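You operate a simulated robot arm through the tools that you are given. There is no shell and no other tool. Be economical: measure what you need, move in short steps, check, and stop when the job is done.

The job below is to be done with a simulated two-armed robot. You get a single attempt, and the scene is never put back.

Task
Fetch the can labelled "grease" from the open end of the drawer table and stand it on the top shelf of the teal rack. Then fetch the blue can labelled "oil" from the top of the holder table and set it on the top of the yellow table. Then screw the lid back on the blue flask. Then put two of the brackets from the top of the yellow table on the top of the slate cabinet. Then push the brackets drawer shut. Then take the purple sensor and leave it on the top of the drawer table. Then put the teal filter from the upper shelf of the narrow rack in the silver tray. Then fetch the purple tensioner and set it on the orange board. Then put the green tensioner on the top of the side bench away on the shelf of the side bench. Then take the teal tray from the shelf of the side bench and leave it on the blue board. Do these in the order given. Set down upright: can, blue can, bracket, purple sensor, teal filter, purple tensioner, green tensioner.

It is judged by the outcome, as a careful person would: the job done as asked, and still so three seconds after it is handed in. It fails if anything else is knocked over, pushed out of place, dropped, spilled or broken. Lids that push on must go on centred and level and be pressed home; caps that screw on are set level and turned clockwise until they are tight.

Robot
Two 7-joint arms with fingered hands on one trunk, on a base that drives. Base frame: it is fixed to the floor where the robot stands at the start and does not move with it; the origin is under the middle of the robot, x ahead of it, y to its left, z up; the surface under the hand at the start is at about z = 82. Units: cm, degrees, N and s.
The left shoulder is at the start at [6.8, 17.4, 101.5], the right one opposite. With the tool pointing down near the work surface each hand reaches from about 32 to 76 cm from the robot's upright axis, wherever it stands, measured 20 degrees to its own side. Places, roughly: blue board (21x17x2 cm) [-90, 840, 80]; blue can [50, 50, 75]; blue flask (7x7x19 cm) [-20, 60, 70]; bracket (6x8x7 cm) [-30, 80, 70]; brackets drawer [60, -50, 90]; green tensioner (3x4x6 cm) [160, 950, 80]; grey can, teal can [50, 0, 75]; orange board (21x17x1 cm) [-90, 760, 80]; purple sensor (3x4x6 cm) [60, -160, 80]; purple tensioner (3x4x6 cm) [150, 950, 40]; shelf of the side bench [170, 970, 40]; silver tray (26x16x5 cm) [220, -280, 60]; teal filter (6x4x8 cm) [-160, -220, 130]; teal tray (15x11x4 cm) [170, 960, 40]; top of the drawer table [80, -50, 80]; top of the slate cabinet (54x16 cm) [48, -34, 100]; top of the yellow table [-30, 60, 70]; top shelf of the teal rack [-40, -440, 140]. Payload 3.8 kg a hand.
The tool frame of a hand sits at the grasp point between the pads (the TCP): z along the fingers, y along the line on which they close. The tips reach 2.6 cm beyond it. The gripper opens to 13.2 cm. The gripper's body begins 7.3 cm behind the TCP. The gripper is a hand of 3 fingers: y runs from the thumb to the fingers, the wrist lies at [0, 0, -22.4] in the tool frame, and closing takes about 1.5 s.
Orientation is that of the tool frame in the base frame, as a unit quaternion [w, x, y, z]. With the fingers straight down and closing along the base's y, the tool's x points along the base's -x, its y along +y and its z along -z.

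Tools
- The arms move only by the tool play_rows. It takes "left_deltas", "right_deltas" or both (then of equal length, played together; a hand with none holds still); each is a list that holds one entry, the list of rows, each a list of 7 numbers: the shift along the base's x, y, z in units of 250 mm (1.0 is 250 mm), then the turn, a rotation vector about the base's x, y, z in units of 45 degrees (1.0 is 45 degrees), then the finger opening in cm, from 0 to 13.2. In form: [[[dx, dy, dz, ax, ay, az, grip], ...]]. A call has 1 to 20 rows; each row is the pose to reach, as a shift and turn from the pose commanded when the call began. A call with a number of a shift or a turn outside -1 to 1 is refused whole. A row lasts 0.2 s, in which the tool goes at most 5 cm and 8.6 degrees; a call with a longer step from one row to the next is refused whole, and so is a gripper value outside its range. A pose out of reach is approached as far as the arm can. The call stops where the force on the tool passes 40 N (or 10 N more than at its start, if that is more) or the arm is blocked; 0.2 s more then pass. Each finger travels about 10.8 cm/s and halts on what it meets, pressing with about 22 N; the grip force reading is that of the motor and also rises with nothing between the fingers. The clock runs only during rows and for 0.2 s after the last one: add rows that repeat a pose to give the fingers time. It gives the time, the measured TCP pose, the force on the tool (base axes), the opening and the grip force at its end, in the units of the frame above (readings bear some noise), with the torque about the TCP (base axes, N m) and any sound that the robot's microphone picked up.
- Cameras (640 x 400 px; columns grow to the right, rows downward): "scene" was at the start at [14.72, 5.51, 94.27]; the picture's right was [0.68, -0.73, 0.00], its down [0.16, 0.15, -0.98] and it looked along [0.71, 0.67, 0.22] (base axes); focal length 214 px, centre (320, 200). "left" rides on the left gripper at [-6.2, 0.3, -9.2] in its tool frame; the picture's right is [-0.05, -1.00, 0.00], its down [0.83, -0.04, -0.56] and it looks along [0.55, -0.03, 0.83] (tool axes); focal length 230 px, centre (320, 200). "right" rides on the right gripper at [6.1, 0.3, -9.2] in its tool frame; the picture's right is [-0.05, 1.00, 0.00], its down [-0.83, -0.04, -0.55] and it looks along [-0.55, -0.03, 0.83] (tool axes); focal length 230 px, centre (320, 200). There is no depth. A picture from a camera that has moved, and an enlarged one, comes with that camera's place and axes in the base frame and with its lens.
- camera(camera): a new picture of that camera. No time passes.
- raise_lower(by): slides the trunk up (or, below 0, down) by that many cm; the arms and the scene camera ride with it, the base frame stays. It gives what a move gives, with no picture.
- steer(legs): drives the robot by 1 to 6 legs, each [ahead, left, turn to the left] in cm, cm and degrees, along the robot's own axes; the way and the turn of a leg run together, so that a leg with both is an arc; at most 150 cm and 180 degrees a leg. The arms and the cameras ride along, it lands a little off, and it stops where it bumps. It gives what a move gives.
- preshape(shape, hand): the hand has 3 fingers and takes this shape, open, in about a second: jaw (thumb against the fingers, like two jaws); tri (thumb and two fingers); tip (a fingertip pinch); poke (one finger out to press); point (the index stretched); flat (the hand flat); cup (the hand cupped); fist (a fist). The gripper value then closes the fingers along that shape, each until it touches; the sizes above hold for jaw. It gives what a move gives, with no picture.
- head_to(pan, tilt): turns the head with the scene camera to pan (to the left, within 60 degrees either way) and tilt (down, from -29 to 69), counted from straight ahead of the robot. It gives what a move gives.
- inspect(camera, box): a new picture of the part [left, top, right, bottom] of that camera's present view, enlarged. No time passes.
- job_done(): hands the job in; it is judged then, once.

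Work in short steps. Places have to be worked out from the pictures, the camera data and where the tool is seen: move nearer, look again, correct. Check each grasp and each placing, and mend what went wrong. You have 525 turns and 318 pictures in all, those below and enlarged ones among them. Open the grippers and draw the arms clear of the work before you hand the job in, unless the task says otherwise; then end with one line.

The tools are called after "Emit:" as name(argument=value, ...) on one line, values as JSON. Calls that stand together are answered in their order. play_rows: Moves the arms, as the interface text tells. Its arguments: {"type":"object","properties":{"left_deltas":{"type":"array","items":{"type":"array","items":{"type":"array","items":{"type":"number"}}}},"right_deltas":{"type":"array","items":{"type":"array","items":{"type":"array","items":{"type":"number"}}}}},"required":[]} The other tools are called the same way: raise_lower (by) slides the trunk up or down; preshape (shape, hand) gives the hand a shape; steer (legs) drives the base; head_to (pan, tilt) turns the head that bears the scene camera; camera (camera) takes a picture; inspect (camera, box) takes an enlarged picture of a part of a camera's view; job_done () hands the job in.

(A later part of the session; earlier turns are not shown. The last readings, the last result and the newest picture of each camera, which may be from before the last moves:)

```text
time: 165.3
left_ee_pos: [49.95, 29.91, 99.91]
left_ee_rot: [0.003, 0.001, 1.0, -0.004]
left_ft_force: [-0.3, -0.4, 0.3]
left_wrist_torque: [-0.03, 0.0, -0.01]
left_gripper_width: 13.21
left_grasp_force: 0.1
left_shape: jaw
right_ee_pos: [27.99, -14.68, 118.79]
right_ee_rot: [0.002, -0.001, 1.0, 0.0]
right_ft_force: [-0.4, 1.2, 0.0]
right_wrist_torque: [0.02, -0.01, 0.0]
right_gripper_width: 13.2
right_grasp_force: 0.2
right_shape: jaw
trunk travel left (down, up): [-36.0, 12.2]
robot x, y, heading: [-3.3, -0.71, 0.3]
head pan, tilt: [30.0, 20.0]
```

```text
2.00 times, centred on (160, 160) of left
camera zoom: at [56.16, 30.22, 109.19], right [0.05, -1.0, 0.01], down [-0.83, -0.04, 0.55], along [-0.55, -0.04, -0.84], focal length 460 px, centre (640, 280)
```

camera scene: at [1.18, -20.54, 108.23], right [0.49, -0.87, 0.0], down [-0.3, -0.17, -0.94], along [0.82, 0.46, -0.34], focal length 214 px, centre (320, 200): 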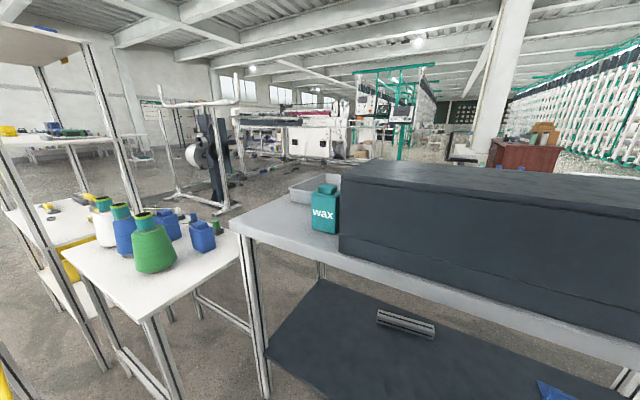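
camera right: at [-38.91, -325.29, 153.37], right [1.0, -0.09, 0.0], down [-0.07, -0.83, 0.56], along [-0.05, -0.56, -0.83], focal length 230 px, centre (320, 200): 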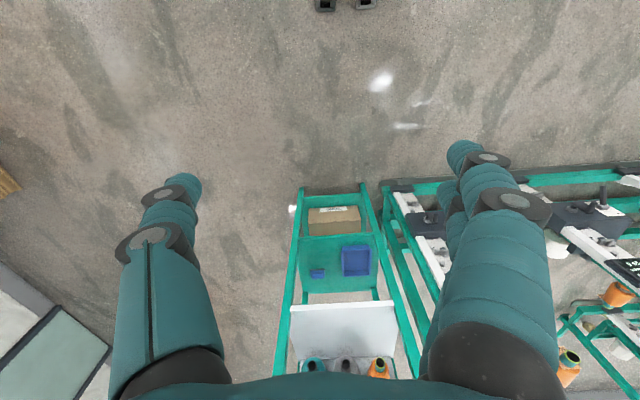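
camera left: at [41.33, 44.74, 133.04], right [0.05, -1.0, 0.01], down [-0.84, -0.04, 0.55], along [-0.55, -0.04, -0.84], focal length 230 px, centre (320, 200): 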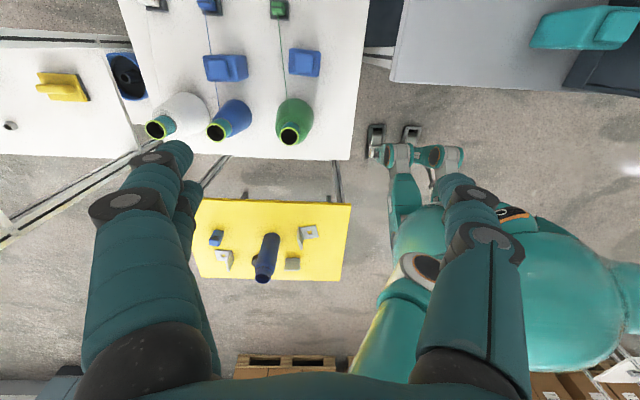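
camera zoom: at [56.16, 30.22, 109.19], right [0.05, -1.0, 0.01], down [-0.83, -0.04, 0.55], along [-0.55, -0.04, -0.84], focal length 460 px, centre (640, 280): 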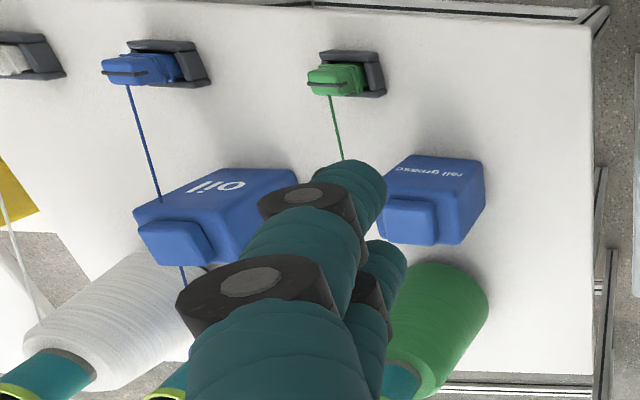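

"oil" is the farther can at about (37.5, 62.9); the nearer is "rail grease". A thread runs ~1 cm beyond the oil can's +y side at z≈75, so I'll grip along x instead: raise and rotate the hand -90° about vertical.

Emit:
play_rows(left_deltas=[[[0, 0.05, 0.05, 0, 0, -0.18, 13.2], [-0.1, 0.15, 0.1, 0, 0, -0.36, 13.2], [-0.2, 0.3, 0.1, 0, 0, -0.54, 13.2], [-0.3, 0.45, 0.1, 0, 0, -0.72, 13.2], [-0.4, 0.6, 0.1, 0, 0, -0.9, 13.2], [-0.48, 0.75, 0.1, 0, 0, -1, 13.2], [-0.48, 0.85, 0.1, 0, 0, -1, 13.2], [-0.48, 0.85, 0.1, 0, 0, -1, 13.2]]])

Emit:
play_rows(left_deltas=[[[0, 0, 0, 0, 0, -0.18, 13.2], [0, 0, 0, 0, 0, -0.36, 13.2], [0, 0, 0, 0, 0, -0.54, 13.2], [0, 0.05, 0, 0, 0, -0.72, 13.2], [0, 0.1, 0, 0, 0, -0.9, 13.2], [0, 0.15, 0, 0, 0, -1, 13.2], [0, 0.2, 0, 0, 0, -1, 13.2], [0, 0.2, 0, 0, 0, -1, 13.2]]])

Emit:
camera(camera="left")

```text
time: 167.1
left_ee_pos: [38.26, 51.52, 102.41]
left_ee_rot: [0.001, 0.382, 0.924, -0.005]
left_ft_force: [0.1, 0.1, -0.6]
left_wrist_torque: [0.02, 0.0, 0.02]
left_gripper_width: 13.18
left_grasp_force: 0.0
left_shape: jaw
right_ee_pos: [27.85, -14.57, 118.75]
right_ee_rot: [0.001, -0.002, 1.0, 0.0]
right_ft_force: [-0.1, -0.5, 0.8]
right_wrist_torque: [0.01, 0.01, 0.0]
right_gripper_width: 13.18
right_grasp_force: 0.0
right_shape: jaw
trunk travel left (down, up): [-36.0, 12.2]
robot x, y, heading: [-4.08, -0.83, 0.2]
head pan, tilt: [30.0, 20.0]
```

```text
time: 168.9
left_ee_pos: [38.29, 54.31, 102.62]
left_ee_rot: [0.0, 0.692, 0.722, -0.005]
left_ft_force: [-0.1, -0.7, 0.1]
left_wrist_torque: [0.03, 0.02, 0.0]
left_gripper_width: 13.19
left_grasp_force: 0.1
left_shape: jaw
left hand out of reach, approached as far as the arm can: row 6, 7, 8
right_ee_pos: [28.03, -14.54, 118.75]
right_ee_rot: [0.001, -0.001, 1.0, -0.001]
right_ft_force: [0.2, -0.4, -0.2]
right_wrist_torque: [0.0, 0.01, -0.01]
right_gripper_width: 13.14
right_grasp_force: 0.0
right_shape: jaw
trunk travel left (down, up): [-36.0, 12.2]
robot x, y, heading: [-3.67, -0.62, 0.2]
head pan, tilt: [30.0, 20.0]
```

```text
272 pictures are left
camera left: at [38.88, 48.24, 111.85], right [-1.0, -0.09, 0.01], down [-0.07, 0.83, 0.55], along [-0.06, 0.55, -0.84], focal length 230 px, centre (320, 200)
```

left: 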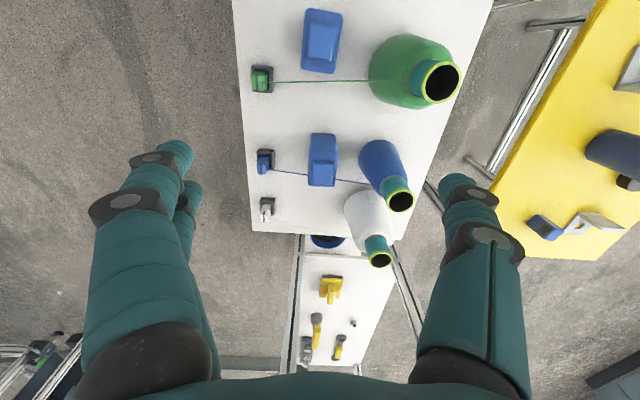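

The hand is nearly aligned (87°). I lower the trunk 6 cm for better reach and move above the oil can.

Emit:
raise_lower(by=-6)

Emit:
play_rows(left_deltas=[[[0, 0.1, 0, 0, 0, 0, 10], [0, 0.2, 0, 0, 0, 0, 9], [-0.04, 0.31, 0, 0, 0, -0.03, 9], [-0.04, 0.31, 0, 0, 0, -0.03, 9]]])

Emit:
camera(camera="left")

```text
time: 169.9
left_ee_pos: [38.92, 54.42, 94.04]
left_ee_rot: [-0.027, 0.692, 0.72, -0.031]
left_ft_force: [-0.2, -0.6, 0.6]
left_wrist_torque: [-0.02, -0.01, 0.03]
left_gripper_width: 13.17
left_grasp_force: 0.1
left_shape: jaw
right_ee_pos: [27.99, -14.67, 112.77]
right_ee_rot: [0.002, -0.001, 1.0, 0.0]
right_ft_force: [0.0, -0.1, 0.3]
right_wrist_torque: [-0.01, 0.04, -0.01]
right_gripper_width: 13.19
right_grasp_force: 0.1
right_shape: jaw
trunk travel left (down, up): [-30.0, 18.2]
robot x, y, heading: [-3.31, -0.88, -0.0]
head pan, tilt: [30.0, 20.0]
```

```text
time: 170.9
left_ee_pos: [37.9, 53.74, 94.81]
left_ee_rot: [-0.028, 0.7, 0.713, -0.031]
left_ft_force: [0.3, 0.6, 0.5]
left_wrist_torque: [0.01, 0.03, 0.01]
left_gripper_width: 9.03
left_grasp_force: 0.0
left_shape: jaw
left hand out of reach, approached as far as the arm can: row 1, 2, 3, 4
right_ee_pos: [28.03, -14.75, 112.74]
right_ee_rot: [0.0, -0.001, 1.0, -0.001]
right_ft_force: [0.3, 0.3, 0.2]
right_wrist_torque: [0.01, 0.05, -0.01]
right_gripper_width: 13.18
right_grasp_force: 0.1
right_shape: jaw
trunk travel left (down, up): [-30.0, 18.2]
robot x, y, heading: [-3.34, -0.69, 0.3]
head pan, tilt: [30.0, 20.0]
```

```text
271 pictures are left
camera left: at [39.16, 47.6, 104.08], right [-0.99, -0.07, 0.08], down [-0.01, 0.83, 0.55], along [-0.11, 0.55, -0.83], focal length 230 px, centre (320, 200)
```

left: 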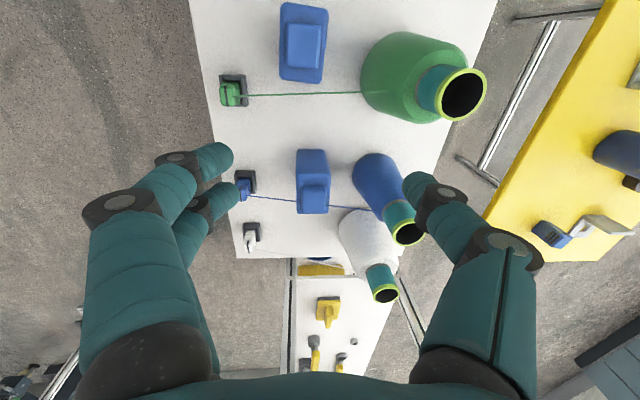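

Yaw -90° is the unnatural direction for this arm; yaw +90° should be easy. I swing the wrist the other way round in 45° steps, staying above everything.

Emit:
play_rows(left_deltas=[[[0, -0.05, 0.1, 0, 0, 0.18, 9], [0, -0.1, 0.2, 0, 0, 0.36, 9], [0, -0.15, 0.25, 0, 0, 0.54, 9], [0, -0.2, 0.25, 0, 0, 0.72, 9], [0, -0.2, 0.25, 0, 0, 0.9, 9], [0, -0.2, 0.25, 0, 0, 1, 9]]])

Emit:
play_rows(left_deltas=[[[0, 0, 0, 0, 0, 0.18, 9], [0, 0, 0, 0, 0, 0.36, 9], [0, 0, 0, 0, 0, 0.54, 9], [0, 0, 0, 0, 0, 0.72, 9], [0, 0, 0, 0, 0, 0.9, 9], [0, 0, 0, 0, 0, 1, 9]]])

Emit:
play_rows(left_deltas=[[[0, 0, 0, 0, 0, 0.18, 9], [0, 0, 0, 0, 0, 0.36, 9], [0, 0, 0, 0, 0, 0.54, 9], [0, 0, 0, 0, 0, 0.72, 9], [0, 0, 0, 0, 0, 0.9, 9], [0, 0, 0, 0, 0, 1, 9]]])

Emit:
play_rows(left_deltas=[[[0, 0, 0, 0, 0, 0.18, 9], [0, 0, 0, 0, 0, 0.36, 9], [0, 0, 0, 0, 0, 0.54, 9], [0, 0, 0, 0, 0, 0.72, 9], [0, 0, 0, 0, 0, 0.9, 9], [0, 0, 0, 0, 0, 1, 9]]])

```text
time: 172.3
left_ee_pos: [33.44, 47.28, 101.42]
left_ee_rot: [-0.006, 0.391, 0.92, -0.038]
left_ft_force: [-0.1, 0.1, 0.5]
left_wrist_torque: [0.02, 0.02, 0.01]
left_gripper_width: 9.03
left_grasp_force: 0.1
left_shape: jaw
left hand out of reach, approached as far as the arm can: row 2, 3, 4, 5, 6
right_ee_pos: [28.01, -14.63, 112.67]
right_ee_rot: [0.001, -0.001, 1.0, 0.001]
right_ft_force: [-0.3, 0.6, -0.3]
right_wrist_torque: [0.0, -0.01, 0.03]
right_gripper_width: 13.19
right_grasp_force: 0.1
right_shape: jaw
trunk travel left (down, up): [-30.0, 18.2]
robot x, y, heading: [-3.68, -0.99, 0.1]
head pan, tilt: [30.0, 20.0]
```

```text
time: 173.7
left_ee_pos: [33.43, 47.02, 101.31]
left_ee_rot: [0.003, -0.009, 0.999, -0.04]
left_ft_force: [-0.3, -0.1, 0.1]
left_wrist_torque: [-0.01, -0.03, -0.03]
left_gripper_width: 9.04
left_grasp_force: 0.0
left_shape: jaw
right_ee_pos: [28.15, -14.7, 112.72]
right_ee_rot: [0.0, -0.001, 1.0, 0.0]
right_ft_force: [0.1, 0.3, -0.1]
right_wrist_torque: [-0.02, 0.03, 0.04]
right_gripper_width: 13.2
right_grasp_force: 0.0
right_shape: jaw
trunk travel left (down, up): [-30.0, 18.2]
robot x, y, heading: [-3.41, -0.72, 0.1]
head pan, tilt: [30.0, 20.0]
```

```text
time: 175.1
left_ee_pos: [33.41, 47.0, 101.4]
left_ee_rot: [0.018, -0.392, 0.919, -0.037]
left_ft_force: [-0.3, -0.2, 0.4]
left_wrist_torque: [0.01, 0.03, 0.01]
left_gripper_width: 9.02
left_grasp_force: 0.0
left_shape: jaw
right_ee_pos: [28.21, -14.63, 112.76]
right_ee_rot: [0.001, -0.001, 1.0, 0.0]
right_ft_force: [0.5, -0.9, -0.9]
right_wrist_torque: [-0.01, 0.05, 0.01]
right_gripper_width: 13.19
right_grasp_force: 0.0
right_shape: jaw
trunk travel left (down, up): [-30.0, 18.2]
robot x, y, heading: [-3.67, -0.64, 0.0]
head pan, tilt: [30.0, 20.0]
```

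```text
time: 176.5
left_ee_pos: [33.58, 47.04, 101.48]
left_ee_rot: [-0.03, 0.713, -0.7, 0.027]
left_ft_force: [-0.2, 0.2, 0.0]
left_wrist_torque: [0.01, 0.01, 0.0]
left_gripper_width: 9.02
left_grasp_force: 0.1
left_shape: jaw
right_ee_pos: [28.11, -14.59, 112.65]
right_ee_rot: [0.001, -0.001, 1.0, 0.0]
right_ft_force: [-0.1, 0.1, 0.0]
right_wrist_torque: [0.0, -0.01, -0.03]
right_gripper_width: 13.19
right_grasp_force: 0.0
right_shape: jaw
trunk travel left (down, up): [-30.0, 18.2]
robot x, y, heading: [-3.38, -0.98, 0.1]
head pan, tilt: [30.0, 20.0]
```

Works well. I level the slight 4.6° tilt and move over the can at (36.7, 63.5).

Emit:
play_rows(left_deltas=[[[0.03, 0.15, 0, 0, 0.05, 0, 9], [0.06, 0.3, 0, 0, 0.1, 0, 9], [0.1, 0.45, 0, 0, 0.102, 0, 9], [0.125, 0.6, -0.05, 0, 0.102, 0, 9], [0.125, 0.66, -0.1, 0, 0.102, 0, 9], [0.125, 0.66, -0.2, 0, 0.102, 0, 9], [0.125, 0.66, -0.2, 0, 0.102, 0, 9]]])

Emit:
camera(camera="left")

Emit:
head_to(pan=50, tilt=20)

Emit:
camera(camera="scene")

```text
time: 178.1
left_ee_pos: [36.57, 63.39, 96.2]
left_ee_rot: [-0.002, 0.713, -0.701, -0.001]
left_ft_force: [-0.3, 0.4, -0.2]
left_wrist_torque: [-0.02, 0.01, 0.04]
left_gripper_width: 9.02
left_grasp_force: 0.1
left_shape: jaw
left hand out of reach, approached as far as the arm can: row 3
right_ee_pos: [28.04, -14.6, 112.74]
right_ee_rot: [0.001, -0.001, 1.0, 0.0]
right_ft_force: [-0.2, 0.3, -0.7]
right_wrist_torque: [-0.01, -0.01, 0.01]
right_gripper_width: 13.19
right_grasp_force: 0.0
right_shape: jaw
trunk travel left (down, up): [-30.0, 18.2]
robot x, y, heading: [-3.55, -0.95, -0.2]
head pan, tilt: [30.0, 20.0]
```

```text
270 pictures are left
camera left: at [36.22, 69.53, 105.5], right [1.0, 0.07, 0.0], down [0.06, -0.83, 0.55], along [0.04, -0.55, -0.83], focal length 230 px, centre (320, 200)
```

left: 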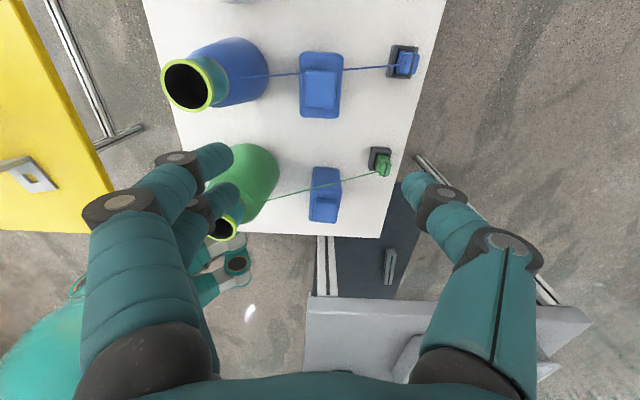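

```text
time: 179.0
left_ee_pos: [36.64, 63.56, 96.27]
left_ee_rot: [-0.002, 0.713, -0.701, -0.001]
left_ft_force: [0.2, -0.5, -1.0]
left_wrist_torque: [0.0, -0.03, -0.02]
left_gripper_width: 9.07
left_grasp_force: 0.0
left_shape: jaw
right_ee_pos: [28.07, -14.67, 112.66]
right_ee_rot: [0.001, -0.001, 1.0, 0.0]
right_ft_force: [-0.5, 0.2, 0.9]
right_wrist_torque: [0.0, -0.02, 0.02]
right_gripper_width: 13.15
right_grasp_force: 0.0
right_shape: jaw
trunk travel left (down, up): [-30.0, 18.2]
robot x, y, heading: [-3.52, -0.98, 0.2]
head pan, tilt: [50.0, 20.0]
```

```text
269 pictures are left
camera scene: at [11.01, 6.18, 86.7], right [0.77, -0.64, 0.0], down [-0.22, -0.26, -0.94], along [0.6, 0.72, -0.34], focal length 214 px, centre (320, 200)
```

scene: 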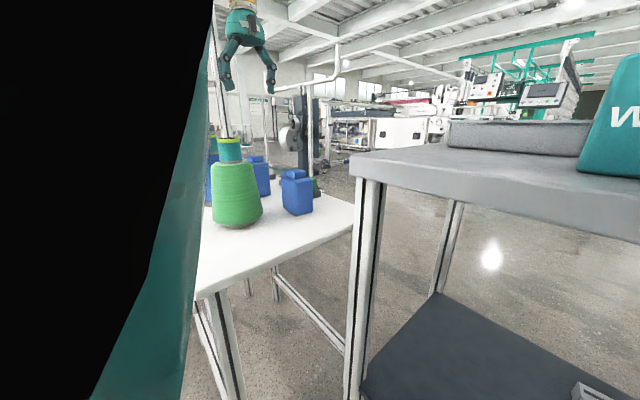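

I zoom to see how the blue thread relates to the can from this side.

Emit:
inspect(camera="left", box=[240, 20, 440, 145])

```text
3.20 times, centred on (340, 82) of left
camera zoom: at [36.21, 69.54, 105.51], right [1.0, 0.07, 0.0], down [0.06, -0.83, 0.55], along [0.04, -0.55, -0.83], focal length 736 px, centre (256, 576)
```

zoom: 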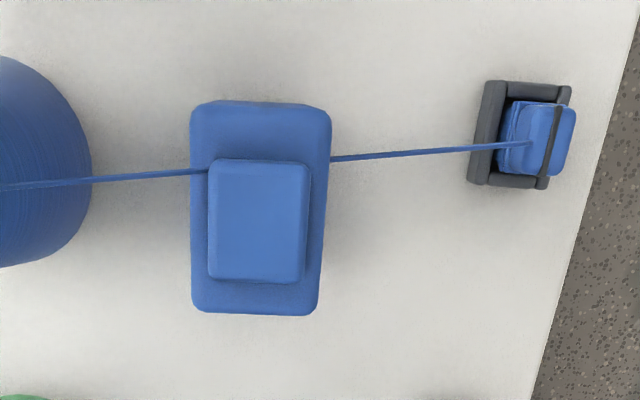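

The thread seems purely visual (it crosses the can). Table ≈ z 67, cap top ≈ 78. I descend part-way to z=83 and check clearance from the blue cone.

Emit:
play_rows(left_deltas=[[[0, 0, -0.15, 0, 0, 0, 8.5], [0, 0, -0.3, 0, 0, 0, 8.5], [0, -0.01, -0.45, 0, 0, 0, 8.5], [0, -0.01, -0.53, 0, 0, 0, 8.5], [0, -0.01, -0.53, 0, 0, 0, 8.5]]])

Emit:
camera(camera="left")

Emit:
inspect(camera="scene", box=[190, 90, 350, 250])

```text
time: 180.2
left_ee_pos: [36.34, 63.26, 83.16]
left_ee_rot: [-0.001, 0.713, -0.701, -0.002]
left_ft_force: [-0.2, 0.8, 0.2]
left_wrist_torque: [-0.03, 0.03, 0.03]
left_gripper_width: 8.56
left_grasp_force: 0.0
left_shape: jaw
right_ee_pos: [28.06, -14.67, 112.75]
right_ee_rot: [0.001, -0.001, 1.0, 0.0]
right_ft_force: [0.5, 0.4, -0.6]
right_wrist_torque: [0.0, 0.0, 0.04]
right_gripper_width: 13.19
right_grasp_force: 0.0
right_shape: jaw
trunk travel left (down, up): [-30.0, 18.2]
robot x, y, heading: [-3.28, -0.68, -0.2]
head pan, tilt: [50.0, 20.0]
```

```text
267 pictures are left
camera left: at [36.01, 69.32, 92.48], right [1.0, 0.07, 0.0], down [0.06, -0.83, 0.55], along [0.04, -0.55, -0.83], focal length 230 px, centre (320, 200)
```

left: 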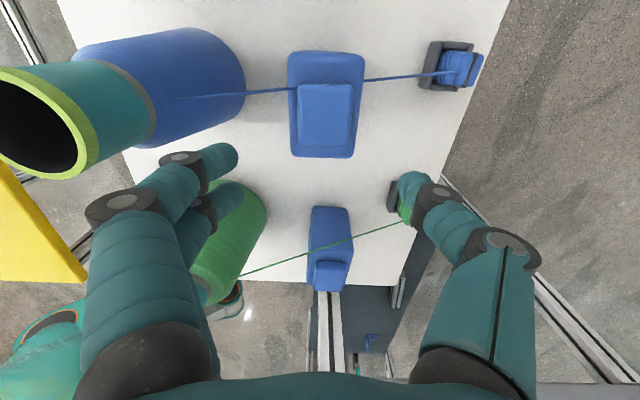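

```text
2.50 times, centred on (270, 170) of scene
camera zoom: at [11.0, 6.19, 86.7], right [0.77, -0.64, 0.0], down [-0.22, -0.26, -0.94], along [0.6, 0.72, -0.34], focal length 536 px, centre (445, 275)
```

zoom: 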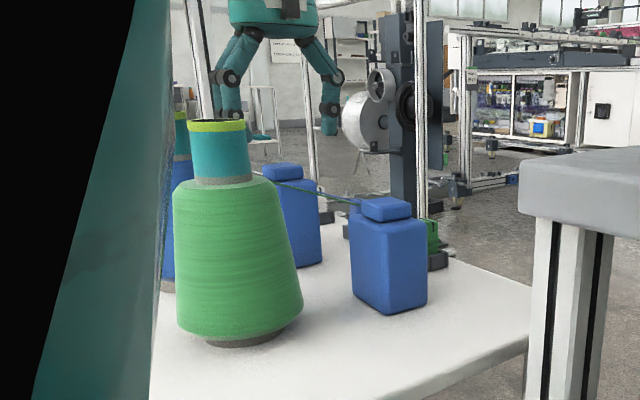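

The cap is actually at y≈65.7, so I shift +2.4 in y and go down to z≈73.

Emit:
play_rows(left_deltas=[[[0, 0.05, 0, 0, 0, 0, 8.5], [0.005, 0.096, 0, 0, 0, 0, 8.5], [0.005, 0.096, -0.1, 0, 0, 0, 8.5], [0.005, 0.096, -0.2, 0, 0, 0, 8.5], [0.005, 0.096, -0.3, 0, 0, 0, 8.5], [0.005, 0.096, -0.38, 0, 0, 0, 8.5], [0.005, 0.096, -0.4, 0, 0, 0, 8.5], [0.005, 0.096, -0.4, 0, 0, 0, 8.5]]])

Emit:
camera(camera="left")

Emit:
inspect(camera="scene", box=[190, 90, 350, 250])

```text
time: 182.0
left_ee_pos: [36.7, 65.83, 73.29]
left_ee_rot: [-0.002, 0.713, -0.701, -0.001]
left_ft_force: [0.6, -0.3, -0.9]
left_wrist_torque: [-0.03, 0.01, 0.01]
left_gripper_width: 8.54
left_grasp_force: 0.1
left_shape: jaw
right_ee_pos: [28.03, -14.6, 112.7]
right_ee_rot: [0.0, -0.001, 1.0, 0.0]
right_ft_force: [-0.7, -0.6, 0.6]
right_wrist_torque: [-0.05, 0.01, 0.01]
right_gripper_width: 13.21
right_grasp_force: 0.0
right_shape: jaw
trunk travel left (down, up): [-30.0, 18.2]
robot x, y, heading: [-3.26, -0.79, 0.2]
head pan, tilt: [50.0, 20.0]
```

```text
265 pictures are left
camera left: at [36.3, 71.75, 82.53], right [1.0, 0.07, 0.0], down [0.06, -0.83, 0.55], along [0.04, -0.55, -0.83], focal length 230 px, centre (320, 200)
```

left: 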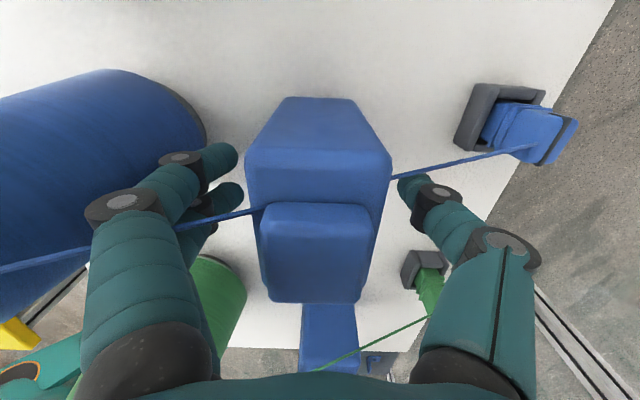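

```text
2.50 times, centred on (270, 170) of scene
camera zoom: at [11.0, 6.19, 86.7], right [0.77, -0.64, 0.0], down [-0.22, -0.26, -0.94], along [0.6, 0.72, -0.34], focal length 536 px, centre (445, 275)
```

zoom: 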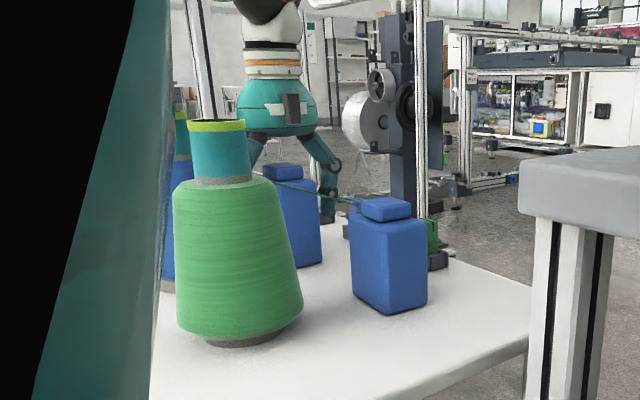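

Well straddled. Close and lift straight up slowly.

Emit:
play_rows(left_deltas=[[[0, 0, 0, 0, 0, 0, 6], [0, 0, 0, 0, 0, 0, 4], [0, 0, 0, 0, 0, 0, 4], [0, 0, 0, 0, 0, 0, 4], [0, 0, 0, 0, 0, 0, 4], [0, 0, 0, 0, 0, 0, 4], [0, 0, 0.04, 0, 0, 0, 4], [0, 0, 0.08, 0, 0, 0, 4], [0, 0, 0.12, 0, 0, 0, 4]]])

Emit:
camera(camera="left")

```text
time: 184.0
left_ee_pos: [36.68, 65.57, 76.21]
left_ee_rot: [-0.002, 0.712, -0.702, -0.001]
left_ft_force: [0.3, -0.7, -3.5]
left_wrist_torque: [0.02, 0.0, -0.02]
left_gripper_width: 4.39
left_grasp_force: 21.7
left_shape: jaw
right_ee_pos: [27.97, -14.7, 112.76]
right_ee_rot: [0.001, -0.001, 1.0, 0.0]
right_ft_force: [0.5, 0.4, 0.1]
right_wrist_torque: [0.01, 0.01, 0.01]
right_gripper_width: 13.2
right_grasp_force: 0.0
right_shape: jaw
trunk travel left (down, up): [-30.0, 18.2]
robot x, y, heading: [-3.41, -0.86, 0.3]
head pan, tilt: [50.0, 20.0]
```

```text
263 pictures are left
camera left: at [36.21, 71.64, 85.46], right [1.0, 0.07, 0.0], down [0.06, -0.83, 0.55], along [0.04, -0.55, -0.83], focal length 230 px, centre (320, 200)
```

left: 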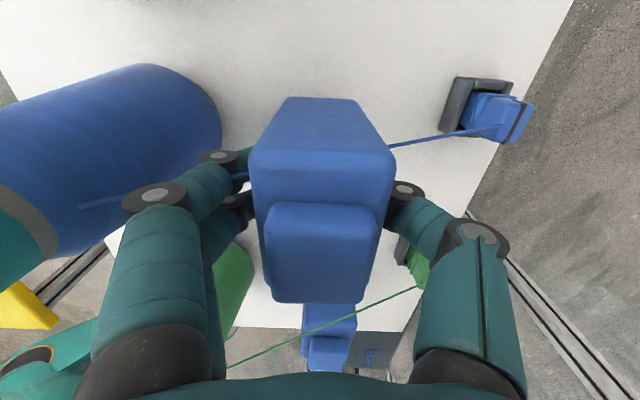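

Held at 4.4 cm. Lift straight up clear of cones.

Emit:
play_rows(left_deltas=[[[0, 0, 0.15, 0, 0, 0, 4], [0, 0, 0.3, 0, 0, 0, 4], [0, 0, 0.45, 0, 0, 0, 4], [0, 0, 0.6, 0, 0, 0, 4], [0, -0.05, 0.75, 0, 0, 0, 4], [0, -0.1, 0.88, 0, 0, 0, 4], [0, -0.1, 0.96, 0, 0, 0, 4], [0, -0.1, 0.96, 0, 0, 0, 4]]])

Emit:
camera(camera="left")

```text
time: 185.8
left_ee_pos: [36.6, 63.37, 100.09]
left_ee_rot: [-0.003, 0.713, -0.702, -0.002]
left_ft_force: [0.2, 0.1, -3.5]
left_wrist_torque: [0.0, -0.01, 0.04]
left_gripper_width: 4.41
left_grasp_force: 22.2
left_shape: jaw
left hand out of reach, approached as far as the arm can: row 7
right_ee_pos: [28.11, -14.6, 112.72]
right_ee_rot: [0.001, -0.001, 1.0, 0.0]
right_ft_force: [-0.1, 0.0, 0.8]
right_wrist_torque: [-0.03, 0.01, -0.01]
right_gripper_width: 13.21
right_grasp_force: 0.1
right_shape: jaw
trunk travel left (down, up): [-30.0, 18.2]
robot x, y, heading: [-3.55, -0.77, 0.1]
head pan, tilt: [50.0, 20.0]
```

```text
262 pictures are left
camera left: at [36.29, 69.32, 109.36], right [1.0, 0.07, 0.0], down [0.06, -0.83, 0.55], along [0.04, -0.55, -0.84], focal length 230 px, centre (320, 200)
```

left: 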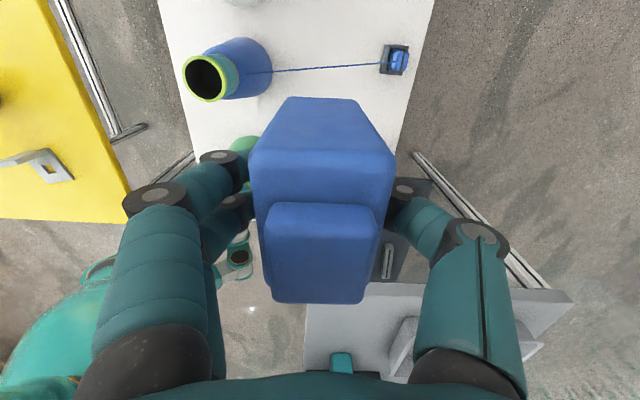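

I draw the can in over the cones and turn the tool yaw back 45° on the way.

Emit:
play_rows(left_deltas=[[[0, -0.15, 0.05, 0, 0, -0.15, 4], [0, -0.3, 0.1, 0, 0, -0.3, 4], [0, -0.45, 0.12, 0, 0, -0.45, 4], [-0.1, -0.6, 0.12, 0, 0, -0.6, 4], [-0.2, -0.75, 0.12, 0, 0, -0.75, 4], [-0.3, -0.9, 0.12, 0, 0, -0.9, 4], [-0.4, -1.0, 0.12, 0, 0, -1, 4], [-0.4, -1.0, 0.12, 0, 0, -1, 4]]])

Emit:
raise_lower(by=6)

Emit:
steer(legs=[[-20, -18, 0], [0, 0, 90]])

Emit:
head_to(pan=-10, tilt=35)

Emit:
camera(camera="scene")

```text
time: 187.6
left_ee_pos: [26.61, 38.35, 102.99]
left_ee_rot: [0.002, -0.39, 0.921, 0.0]
left_ft_force: [0.8, -0.1, -3.5]
left_wrist_torque: [0.0, 0.01, 0.02]
left_gripper_width: 4.35
left_grasp_force: 21.9
left_shape: jaw
left hand out of reach, approached as far as the arm can: row 1, 2, 3, 4
right_ee_pos: [28.11, -14.61, 112.7]
right_ee_rot: [0.0, -0.001, 1.0, 0.0]
right_ft_force: [0.3, 0.2, -0.2]
right_wrist_torque: [0.02, 0.0, 0.01]
right_gripper_width: 13.19
right_grasp_force: 0.2
right_shape: jaw
trunk travel left (down, up): [-30.0, 18.2]
robot x, y, heading: [-3.33, -0.55, 0.3]
head pan, tilt: [50.0, 20.0]
```

```text
time: 188.6
left_ee_pos: [26.83, 38.18, 109.06]
left_ee_rot: [0.002, -0.39, 0.921, 0.0]
left_ft_force: [1.0, 0.7, -4.0]
left_wrist_torque: [0.01, -0.04, -0.01]
left_gripper_width: 4.36
left_grasp_force: 22.4
left_shape: jaw
right_ee_pos: [28.17, -14.67, 118.7]
right_ee_rot: [0.001, -0.001, 1.0, 0.0]
right_ft_force: [0.1, 0.2, 0.4]
right_wrist_torque: [0.0, 0.0, -0.01]
right_gripper_width: 13.2
right_grasp_force: 0.0
right_shape: jaw
trunk travel left (down, up): [-36.0, 12.2]
robot x, y, heading: [-3.93, -1.03, -0.1]
head pan, tilt: [50.0, 20.0]
```

```text
time: 194.6
left_ee_pos: [-61.85, 11.3, 109.15]
left_ee_rot: [-0.001, 0.925, -0.38, -0.003]
left_ft_force: [0.7, 0.6, -4.1]
left_wrist_torque: [0.0, -0.01, -0.03]
left_gripper_width: 4.36
left_grasp_force: 22.2
left_shape: jaw
right_ee_pos: [-9.02, 12.13, 118.75]
right_ee_rot: [0.001, -0.705, 0.709, 0.001]
right_ft_force: [-0.6, 0.2, 0.5]
right_wrist_torque: [-0.01, 0.0, -0.03]
right_gripper_width: 13.17
right_grasp_force: 0.1
right_shape: jaw
trunk travel left (down, up): [-36.0, 12.2]
robot x, y, heading: [-23.05, -19.1, 89.8]
head pan, tilt: [50.0, 20.0]
```

```text
time: 195.9
left_ee_pos: [-61.83, 11.33, 109.15]
left_ee_rot: [-0.002, 0.926, -0.379, -0.003]
left_ft_force: [0.2, -0.5, -3.2]
left_wrist_torque: [-0.01, 0.02, 0.02]
left_gripper_width: 4.35
left_grasp_force: 22.2
left_shape: jaw
right_ee_pos: [-8.97, 12.07, 118.81]
right_ee_rot: [0.001, -0.704, 0.71, 0.001]
right_ft_force: [-0.4, 0.3, -0.4]
right_wrist_torque: [0.04, 0.02, 0.02]
right_gripper_width: 13.19
right_grasp_force: 0.0
right_shape: jaw
trunk travel left (down, up): [-36.0, 12.2]
robot x, y, heading: [-23.43, -19.33, 89.5]
head pan, tilt: [-10.0, 35.0]
```

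```text
261 pictures are left
camera scene: at [-21.56, -1.46, 90.34], right [0.98, -0.18, 0.0], down [-0.1, -0.56, -0.82], along [0.15, 0.81, -0.57], focal length 214 px, centre (320, 200)
```

scene: 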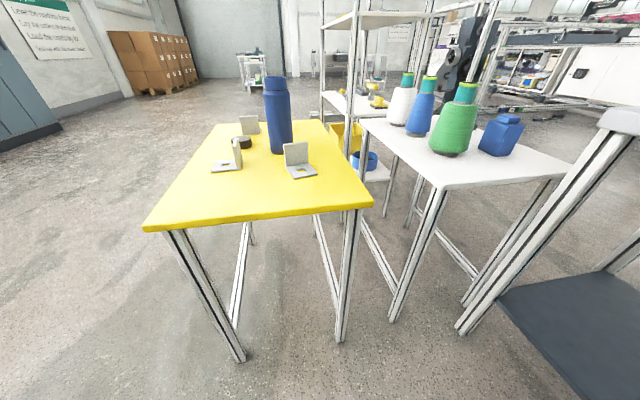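

Great view. Table top z≈66.5; flask at about (-21,59), lid at (-32.5,65), brackets A (-17,46), C (-34,50), B (-31,78). I'll put the can at the free near-left corner (-38,36). Drive forward 8 and move the hand over it.

Emit:
steer(legs=[[8, 0, 0.5]])

Emit:
play_rows(left_deltas=[[[0.13, 0.1, 0, 0, 0, -0.15, 4], [0.26, 0.2, -0.05, 0, 0, -0.3, 4], [0.39, 0.3, -0.1, 0, 0, -0.45, 4], [0.52, 0.4, -0.18, 0, 0, -0.6, 4], [0.65, 0.5, -0.26, 0, 0, -0.75, 4], [0.78, 0.6, -0.34, 0, 0, -0.9, 4], [0.91, 0.66, -0.42, 0, 0, -1, 4], [0.95, 0.67, -0.55, 0, 0, -1, 4], [0.95, 0.67, -0.7, 0, 0, -1, 4], [0.95, 0.67, -0.7, 0, 0, -1, 4]]])

Emit:
camera(camera="scene")

Emit:
camera(camera="left")

```text
time: 196.9
left_ee_pos: [-62.16, 18.91, 109.09]
left_ee_rot: [-0.002, 0.927, -0.376, -0.003]
left_ft_force: [0.1, -0.1, -3.7]
left_wrist_torque: [-0.02, -0.02, -0.02]
left_gripper_width: 4.36
left_grasp_force: 21.9
left_shape: jaw
right_ee_pos: [-9.29, 20.06, 118.64]
right_ee_rot: [-0.001, 0.707, -0.707, 0.0]
right_ft_force: [-0.6, 0.8, -0.7]
right_wrist_torque: [-0.01, -0.02, -0.02]
right_gripper_width: 13.2
right_grasp_force: 0.0
right_shape: jaw
trunk travel left (down, up): [-36.0, 12.2]
robot x, y, heading: [-23.14, -11.37, 90.5]
head pan, tilt: [-10.0, 35.0]
```

```text
time: 199.2
left_ee_pos: [-39.47, 34.83, 91.98]
left_ee_rot: [-0.003, 0.713, -0.701, -0.001]
left_ft_force: [0.1, -0.3, -3.0]
left_wrist_torque: [0.01, 0.0, 0.01]
left_gripper_width: 4.32
left_grasp_force: 21.8
left_shape: jaw
left hand out of reach, approached as far as the arm can: row 1, 8, 9, 10
right_ee_pos: [-9.26, 20.11, 118.76]
right_ee_rot: [-0.001, 0.708, -0.706, -0.001]
right_ft_force: [0.3, -0.4, -0.2]
right_wrist_torque: [-0.01, -0.03, 0.02]
right_gripper_width: 13.22
right_grasp_force: 0.0
right_shape: jaw
trunk travel left (down, up): [-36.0, 12.2]
robot x, y, heading: [-22.97, -11.52, 90.1]
head pan, tilt: [-10.0, 35.0]
```

```text
260 pictures are left
camera scene: at [-21.66, 6.46, 90.34], right [0.98, -0.17, 0.0], down [-0.1, -0.57, -0.82], along [0.14, 0.81, -0.57], focal length 214 px, centre (320, 200)
```

scene: 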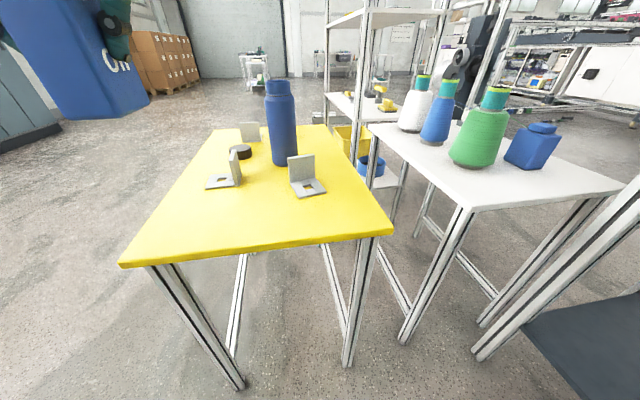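

```text
259 pictures are left
camera left: at [-39.91, 40.89, 101.26], right [1.0, 0.07, 0.0], down [0.06, -0.83, 0.55], along [0.04, -0.55, -0.83], focal length 230 px, centre (320, 200)
```

left: 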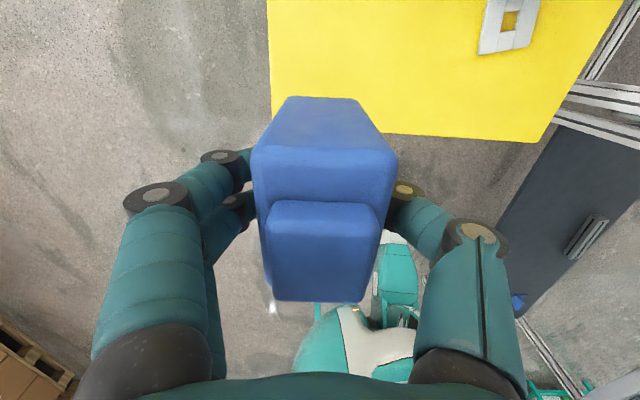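

Over the table's near-left corner (edge y≈30.8, left x≈-46.5). Move to (-38.5, 38.5) and down.

Emit:
play_rows(left_deltas=[[[0.02, 0.05, -0.1, 0, 0, 0, 4], [0.04, 0.1, -0.25, 0, 0, 0, 4], [0.04, 0.15, -0.4, 0, 0, 0, 4], [0.04, 0.15, -0.55, 0, 0, 0, 4], [0.04, 0.15, -0.65, 0, 0, 0, 4], [0.04, 0.15, -0.7, 0, 0, 0, 4], [0.04, 0.15, -0.7, 0, 0, 0, 4]]])

Emit:
head_to(pan=20, tilt=35)

Emit:
camera(camera="scene")

```text
time: 200.8
left_ee_pos: [-42.94, 36.33, 80.0]
left_ee_rot: [-0.003, 0.713, -0.702, -0.001]
left_ft_force: [0.1, -0.5, -4.2]
left_wrist_torque: [0.03, 0.02, -0.04]
left_gripper_width: 4.32
left_grasp_force: 21.5
left_shape: jaw
left hand out of reach, approached as far as the arm can: row 1, 2, 3, 4, 5, 6, 7
right_ee_pos: [-9.21, 20.2, 118.69]
right_ee_rot: [0.0, 0.708, -0.706, -0.001]
right_ft_force: [-0.5, 0.2, 0.3]
right_wrist_torque: [-0.02, 0.04, 0.0]
right_gripper_width: 13.2
right_grasp_force: 0.1
right_shape: jaw
trunk travel left (down, up): [-36.0, 12.2]
robot x, y, heading: [-23.02, -11.43, 90.4]
head pan, tilt: [-10.0, 35.0]
```

```text
time: 201.7
left_ee_pos: [-42.93, 36.36, 80.01]
left_ee_rot: [-0.002, 0.713, -0.701, -0.001]
left_ft_force: [0.2, -0.6, -3.9]
left_wrist_torque: [0.0, 0.02, 0.0]
left_gripper_width: 4.32
left_grasp_force: 22.4
left_shape: jaw
right_ee_pos: [-9.21, 20.08, 118.68]
right_ee_rot: [0.0, 0.708, -0.706, -0.001]
right_ft_force: [0.4, 0.2, 0.3]
right_wrist_torque: [-0.03, 0.03, 0.03]
right_gripper_width: 13.16
right_grasp_force: 0.1
right_shape: jaw
trunk travel left (down, up): [-36.0, 12.2]
robot x, y, heading: [-22.97, -11.41, 90.3]
head pan, tilt: [20.0, 35.0]
```

```text
258 pictures are left
camera scene: at [-26.22, 6.05, 90.33], right [0.94, 0.34, 0.0], down [0.2, -0.54, -0.82], along [-0.28, 0.77, -0.57], focal length 214 px, centre (320, 200)
```

scene: 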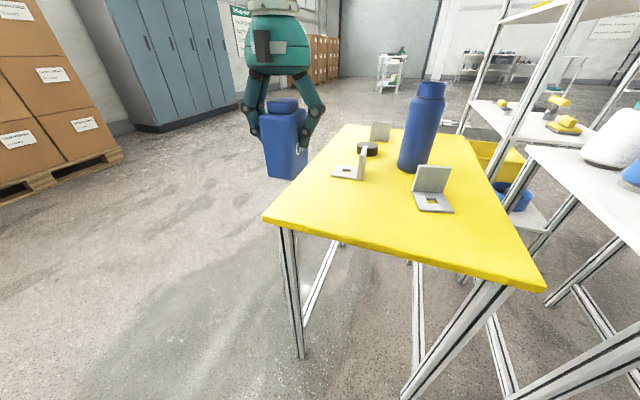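

The arm hits a limit with the shoulder this high. I raise the hand back, lower the trunk 12 cm, then continue.

Emit:
play_rows(left_deltas=[[[0.03, 0, 0.15, 0, 0, 0, 4], [0.08, -0.03, 0.3, 0, 0, 0, 4], [0.14, -0.06, 0.45, 0, 0, 0, 4], [0.14, -0.06, 0.52, 0, 0, 0, 4], [0.14, -0.06, 0.52, 0, 0, 0, 4]]])

Emit:
raise_lower(by=-10)

Emit:
play_rows(left_deltas=[[[0.02, 0.05, 0, 0, 0, 0, 4], [0.02, 0.1, 0, 0, 0, 0, 4], [0.02, 0.14, 0, 0, 0, 0, 4], [0.02, 0.14, -0.03, 0, 0, 0, 4]]])

```text
time: 202.9
left_ee_pos: [-39.59, 34.74, 93.1]
left_ee_rot: [-0.002, 0.713, -0.701, 0.0]
left_ft_force: [-0.3, 0.6, -4.3]
left_wrist_torque: [-0.01, 0.04, 0.0]
left_gripper_width: 4.33
left_grasp_force: 21.8
left_shape: jaw
right_ee_pos: [-9.24, 20.18, 118.7]
right_ee_rot: [-0.001, 0.708, -0.707, -0.001]
right_ft_force: [0.7, -0.4, -0.5]
right_wrist_torque: [-0.01, 0.01, 0.03]
right_gripper_width: 13.16
right_grasp_force: 0.1
right_shape: jaw
trunk travel left (down, up): [-36.0, 12.2]
robot x, y, heading: [-22.93, -11.5, 90.0]
head pan, tilt: [20.0, 35.0]
```

```text
time: 204.2
left_ee_pos: [-39.75, 34.87, 83.03]
left_ee_rot: [-0.004, 0.713, -0.701, -0.001]
left_ft_force: [0.5, -0.2, -3.3]
left_wrist_torque: [0.0, -0.01, -0.03]
left_gripper_width: 4.32
left_grasp_force: 22.4
left_shape: jaw
right_ee_pos: [-9.24, 19.99, 108.68]
right_ee_rot: [-0.001, 0.707, -0.707, -0.002]
right_ft_force: [0.0, 1.5, 0.1]
right_wrist_torque: [0.04, -0.01, 0.02]
right_gripper_width: 13.2
right_grasp_force: 0.2
right_shape: jaw
trunk travel left (down, up): [-26.0, 22.2]
robot x, y, heading: [-23.11, -11.18, 90.3]
head pan, tilt: [20.0, 35.0]
```

```text
time: 205.2
left_ee_pos: [-39.86, 38.64, 82.48]
left_ee_rot: [-0.003, 0.712, -0.702, -0.001]
left_ft_force: [0.7, 0.2, -4.5]
left_wrist_torque: [-0.03, 0.02, 0.0]
left_gripper_width: 4.35
left_grasp_force: 21.7
left_shape: jaw
left hand out of reach, approached as far as the arm can: row 3, 4
right_ee_pos: [-9.24, 20.07, 108.75]
right_ee_rot: [-0.001, 0.708, -0.707, -0.001]
right_ft_force: [0.4, 1.4, -0.8]
right_wrist_torque: [-0.01, 0.0, 0.02]
right_gripper_width: 13.19
right_grasp_force: 0.0
right_shape: jaw
trunk travel left (down, up): [-26.0, 22.2]
robot x, y, heading: [-23.13, -11.38, 90.3]
head pan, tilt: [20.0, 35.0]
```

At (-39.9, 38.6). Now lower gently to the table.

Emit:
play_rows(left_deltas=[[[0, 0, -0.1, 0, 0, 0, 4], [0, 0, -0.2, 0, 0, 0, 4], [0, 0, -0.3, 0, 0, 0, 4], [0, 0, -0.33, 0, 0, 0, 4], [0, 0, -0.35, 0, 0, 0, 4], [0, 0, -0.37, 0, 0, 0, 4], [0, 0, -0.37, 0, 0, 0, 4]]])

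Emit:
camera(camera="scene")

```text
time: 206.8
left_ee_pos: [-40.94, 38.13, 73.27]
left_ee_rot: [-0.002, 0.713, -0.701, -0.001]
left_ft_force: [0.4, 0.8, -2.6]
left_wrist_torque: [-0.01, 0.01, -0.01]
left_gripper_width: 4.33
left_grasp_force: 21.7
left_shape: jaw
left hand out of reach, approached as far as the arm can: row 1, 2, 3, 4, 5, 6, 7
right_ee_pos: [-9.2, 20.18, 108.76]
right_ee_rot: [-0.001, 0.708, -0.706, -0.001]
right_ft_force: [-0.2, -0.2, 0.5]
right_wrist_torque: [0.02, -0.03, 0.01]
right_gripper_width: 13.18
right_grasp_force: 0.0
right_shape: jaw
trunk travel left (down, up): [-26.0, 22.2]
robot x, y, heading: [-22.88, -11.51, 90.1]
head pan, tilt: [20.0, 35.0]
```

```text
257 pictures are left
camera scene: at [-26.23, 5.17, 80.51], right [0.94, 0.34, 0.0], down [0.2, -0.54, -0.82], along [-0.28, 0.77, -0.57], focal length 214 px, centre (320, 200)
```

scene: 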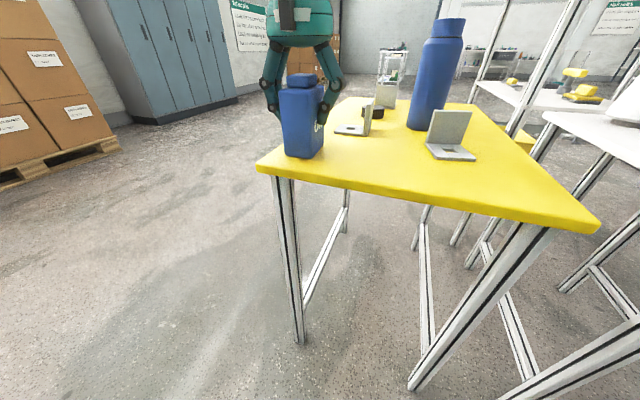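

The can is near the table's left edge. I raise a bit and shift the base 4 cm to the right (+x).

Emit:
play_rows(left_deltas=[[[0, 0, 0.06, 0, 0, 0, 4], [0, 0, 0.08, 0, 0, 0, 4]]])

Emit:
steer(legs=[[1, -4.5, 0]])

Emit:
play_rows(left_deltas=[[[0, 0, -0.03, 0, 0, 0, 4], [0, 0, -0.06, 0, 0, 0, 4], [0, 0, -0.08, 0, 0, 0, 4], [0, 0, -0.09, 0, 0, 0, 4], [0, 0, -0.1, 0, 0, 0, 4], [0, 0, -0.11, 0, 0, 0, 4], [0, 0, -0.12, 0, 0, 0, 4]]])

Emit:
camera(camera="scene")

```text
time: 207.4
left_ee_pos: [-40.94, 38.05, 75.28]
left_ee_rot: [-0.001, 0.713, -0.701, 0.0]
left_ft_force: [0.2, -0.7, -3.6]
left_wrist_torque: [0.0, 0.03, 0.0]
left_gripper_width: 4.33
left_grasp_force: 21.7
left_shape: jaw
right_ee_pos: [-9.44, 20.1, 108.76]
right_ee_rot: [-0.001, 0.708, -0.707, -0.001]
right_ft_force: [0.1, -0.6, 0.0]
right_wrist_torque: [0.01, 0.02, -0.02]
right_gripper_width: 13.19
right_grasp_force: 0.0
right_shape: jaw
trunk travel left (down, up): [-26.0, 22.2]
robot x, y, heading: [-23.11, -11.35, 90.1]
head pan, tilt: [20.0, 35.0]
```

```text
time: 208.5
left_ee_pos: [-36.44, 39.24, 75.25]
left_ee_rot: [-0.002, 0.713, -0.701, -0.001]
left_ft_force: [1.1, 0.4, -3.4]
left_wrist_torque: [0.0, -0.04, 0.0]
left_gripper_width: 4.33
left_grasp_force: 21.8
left_shape: jaw
right_ee_pos: [-4.89, 21.06, 108.76]
right_ee_rot: [-0.001, 0.708, -0.707, -0.001]
right_ft_force: [-0.3, 0.4, 0.0]
right_wrist_torque: [-0.02, -0.02, 0.03]
right_gripper_width: 13.19
right_grasp_force: 0.1
right_shape: jaw
trunk travel left (down, up): [-26.0, 22.2]
robot x, y, heading: [-18.36, -10.52, 89.8]
head pan, tilt: [20.0, 35.0]
```

```text
time: 210.1
left_ee_pos: [-36.54, 39.04, 72.99]
left_ee_rot: [-0.006, 0.712, -0.702, -0.002]
left_ft_force: [2.2, -7.5, 33.6]
left_wrist_torque: [-0.12, -0.13, 0.01]
left_gripper_width: 4.53
left_grasp_force: 21.9
left_shape: jaw
left hand out of reach, approached as far as the arm can: row 7
right_ee_pos: [-4.83, 20.79, 108.91]
right_ee_rot: [-0.002, 0.707, -0.707, -0.001]
right_ft_force: [0.2, 0.1, 0.1]
right_wrist_torque: [0.02, 0.04, 0.01]
right_gripper_width: 13.17
right_grasp_force: 0.1
right_shape: jaw
trunk travel left (down, up): [-26.0, 22.2]
robot x, y, heading: [-18.93, -10.04, 90.3]
head pan, tilt: [20.0, 35.0]
```

```text
256 pictures are left
camera scene: at [-21.82, 5.97, 80.58], right [0.94, 0.34, 0.0], down [0.2, -0.54, -0.82], along [-0.28, 0.77, -0.57], focal length 214 px, centre (320, 200)
```

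scene: 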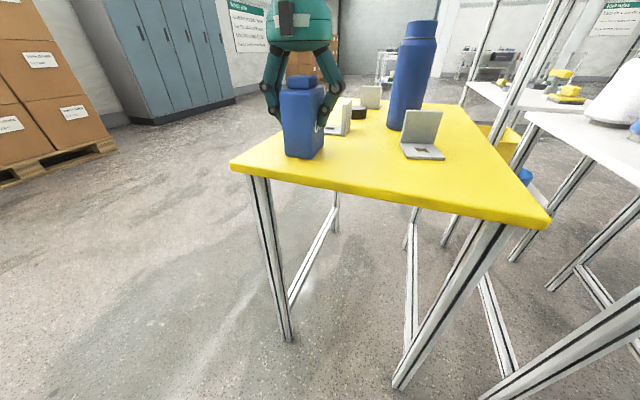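

Contact made. I ease off, open and lift away.

Emit:
play_rows(left_deltas=[[[0, 0, 0.01, 0, 0, 0, 4], [0, 0, 0.01, 0, 0, 0, 6], [0, 0, 0.01, 0, 0, 0, 8], [0, 0, 0.01, 0, 0, 0, 10], [0, 0, 0.01, 0, 0, 0, 10], [0, 0, 0.1, 0, 0, 0, 10], [0, 0, 0.25, 0, 0, 0, 10], [0, 0, 0.4, 0, 0, 0, 10], [0, 0, 0.55, 0, 0, 0, 10], [0, 0, 0.7, 0, 0, 0, 10]]])

Emit:
camera(camera="scene")

Emit:
camera(camera="left")

```text
time: 212.3
left_ee_pos: [-36.67, 39.19, 90.16]
left_ee_rot: [-0.002, 0.713, -0.701, -0.001]
left_ft_force: [-0.7, 0.0, 0.5]
left_wrist_torque: [0.0, -0.03, -0.02]
left_gripper_width: 10.0
left_grasp_force: 0.0
left_shape: jaw
right_ee_pos: [-4.95, 21.06, 108.62]
right_ee_rot: [0.0, 0.708, -0.706, -0.001]
right_ft_force: [-0.1, -0.1, 0.0]
right_wrist_torque: [-0.04, -0.02, -0.01]
right_gripper_width: 13.17
right_grasp_force: 0.0
right_shape: jaw
trunk travel left (down, up): [-26.0, 22.2]
robot x, y, heading: [-18.9, -10.58, 90.1]
head pan, tilt: [20.0, 35.0]
```

```text
255 pictures are left
camera scene: at [-21.88, 6.13, 80.52], right [0.94, 0.34, 0.0], down [0.2, -0.54, -0.82], along [-0.28, 0.77, -0.57], focal length 214 px, centre (320, 200)
```

scene: 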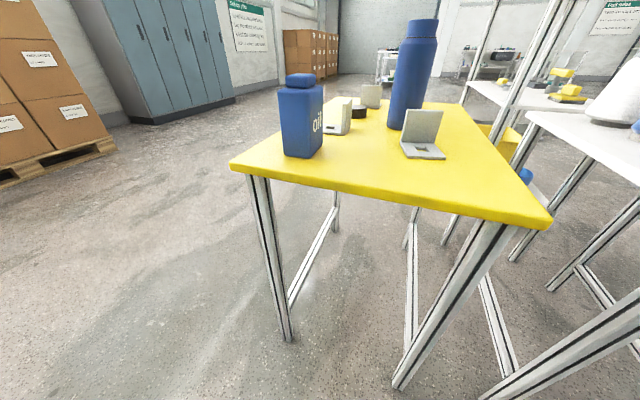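

```text
254 pictures are left
camera left: at [-37.06, 45.2, 99.53], right [1.0, 0.07, 0.0], down [0.06, -0.83, 0.55], along [0.04, -0.55, -0.83], focal length 230 px, centre (320, 200)
```

left: 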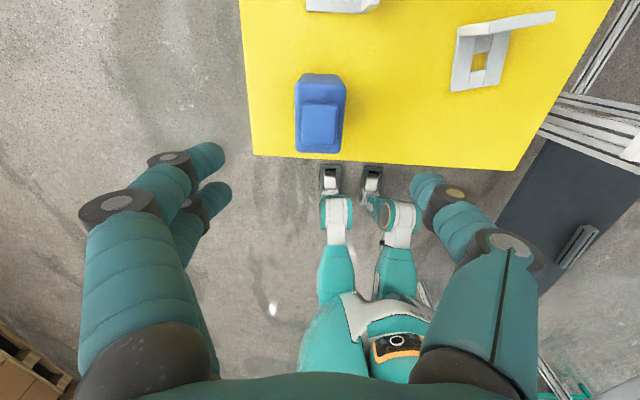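

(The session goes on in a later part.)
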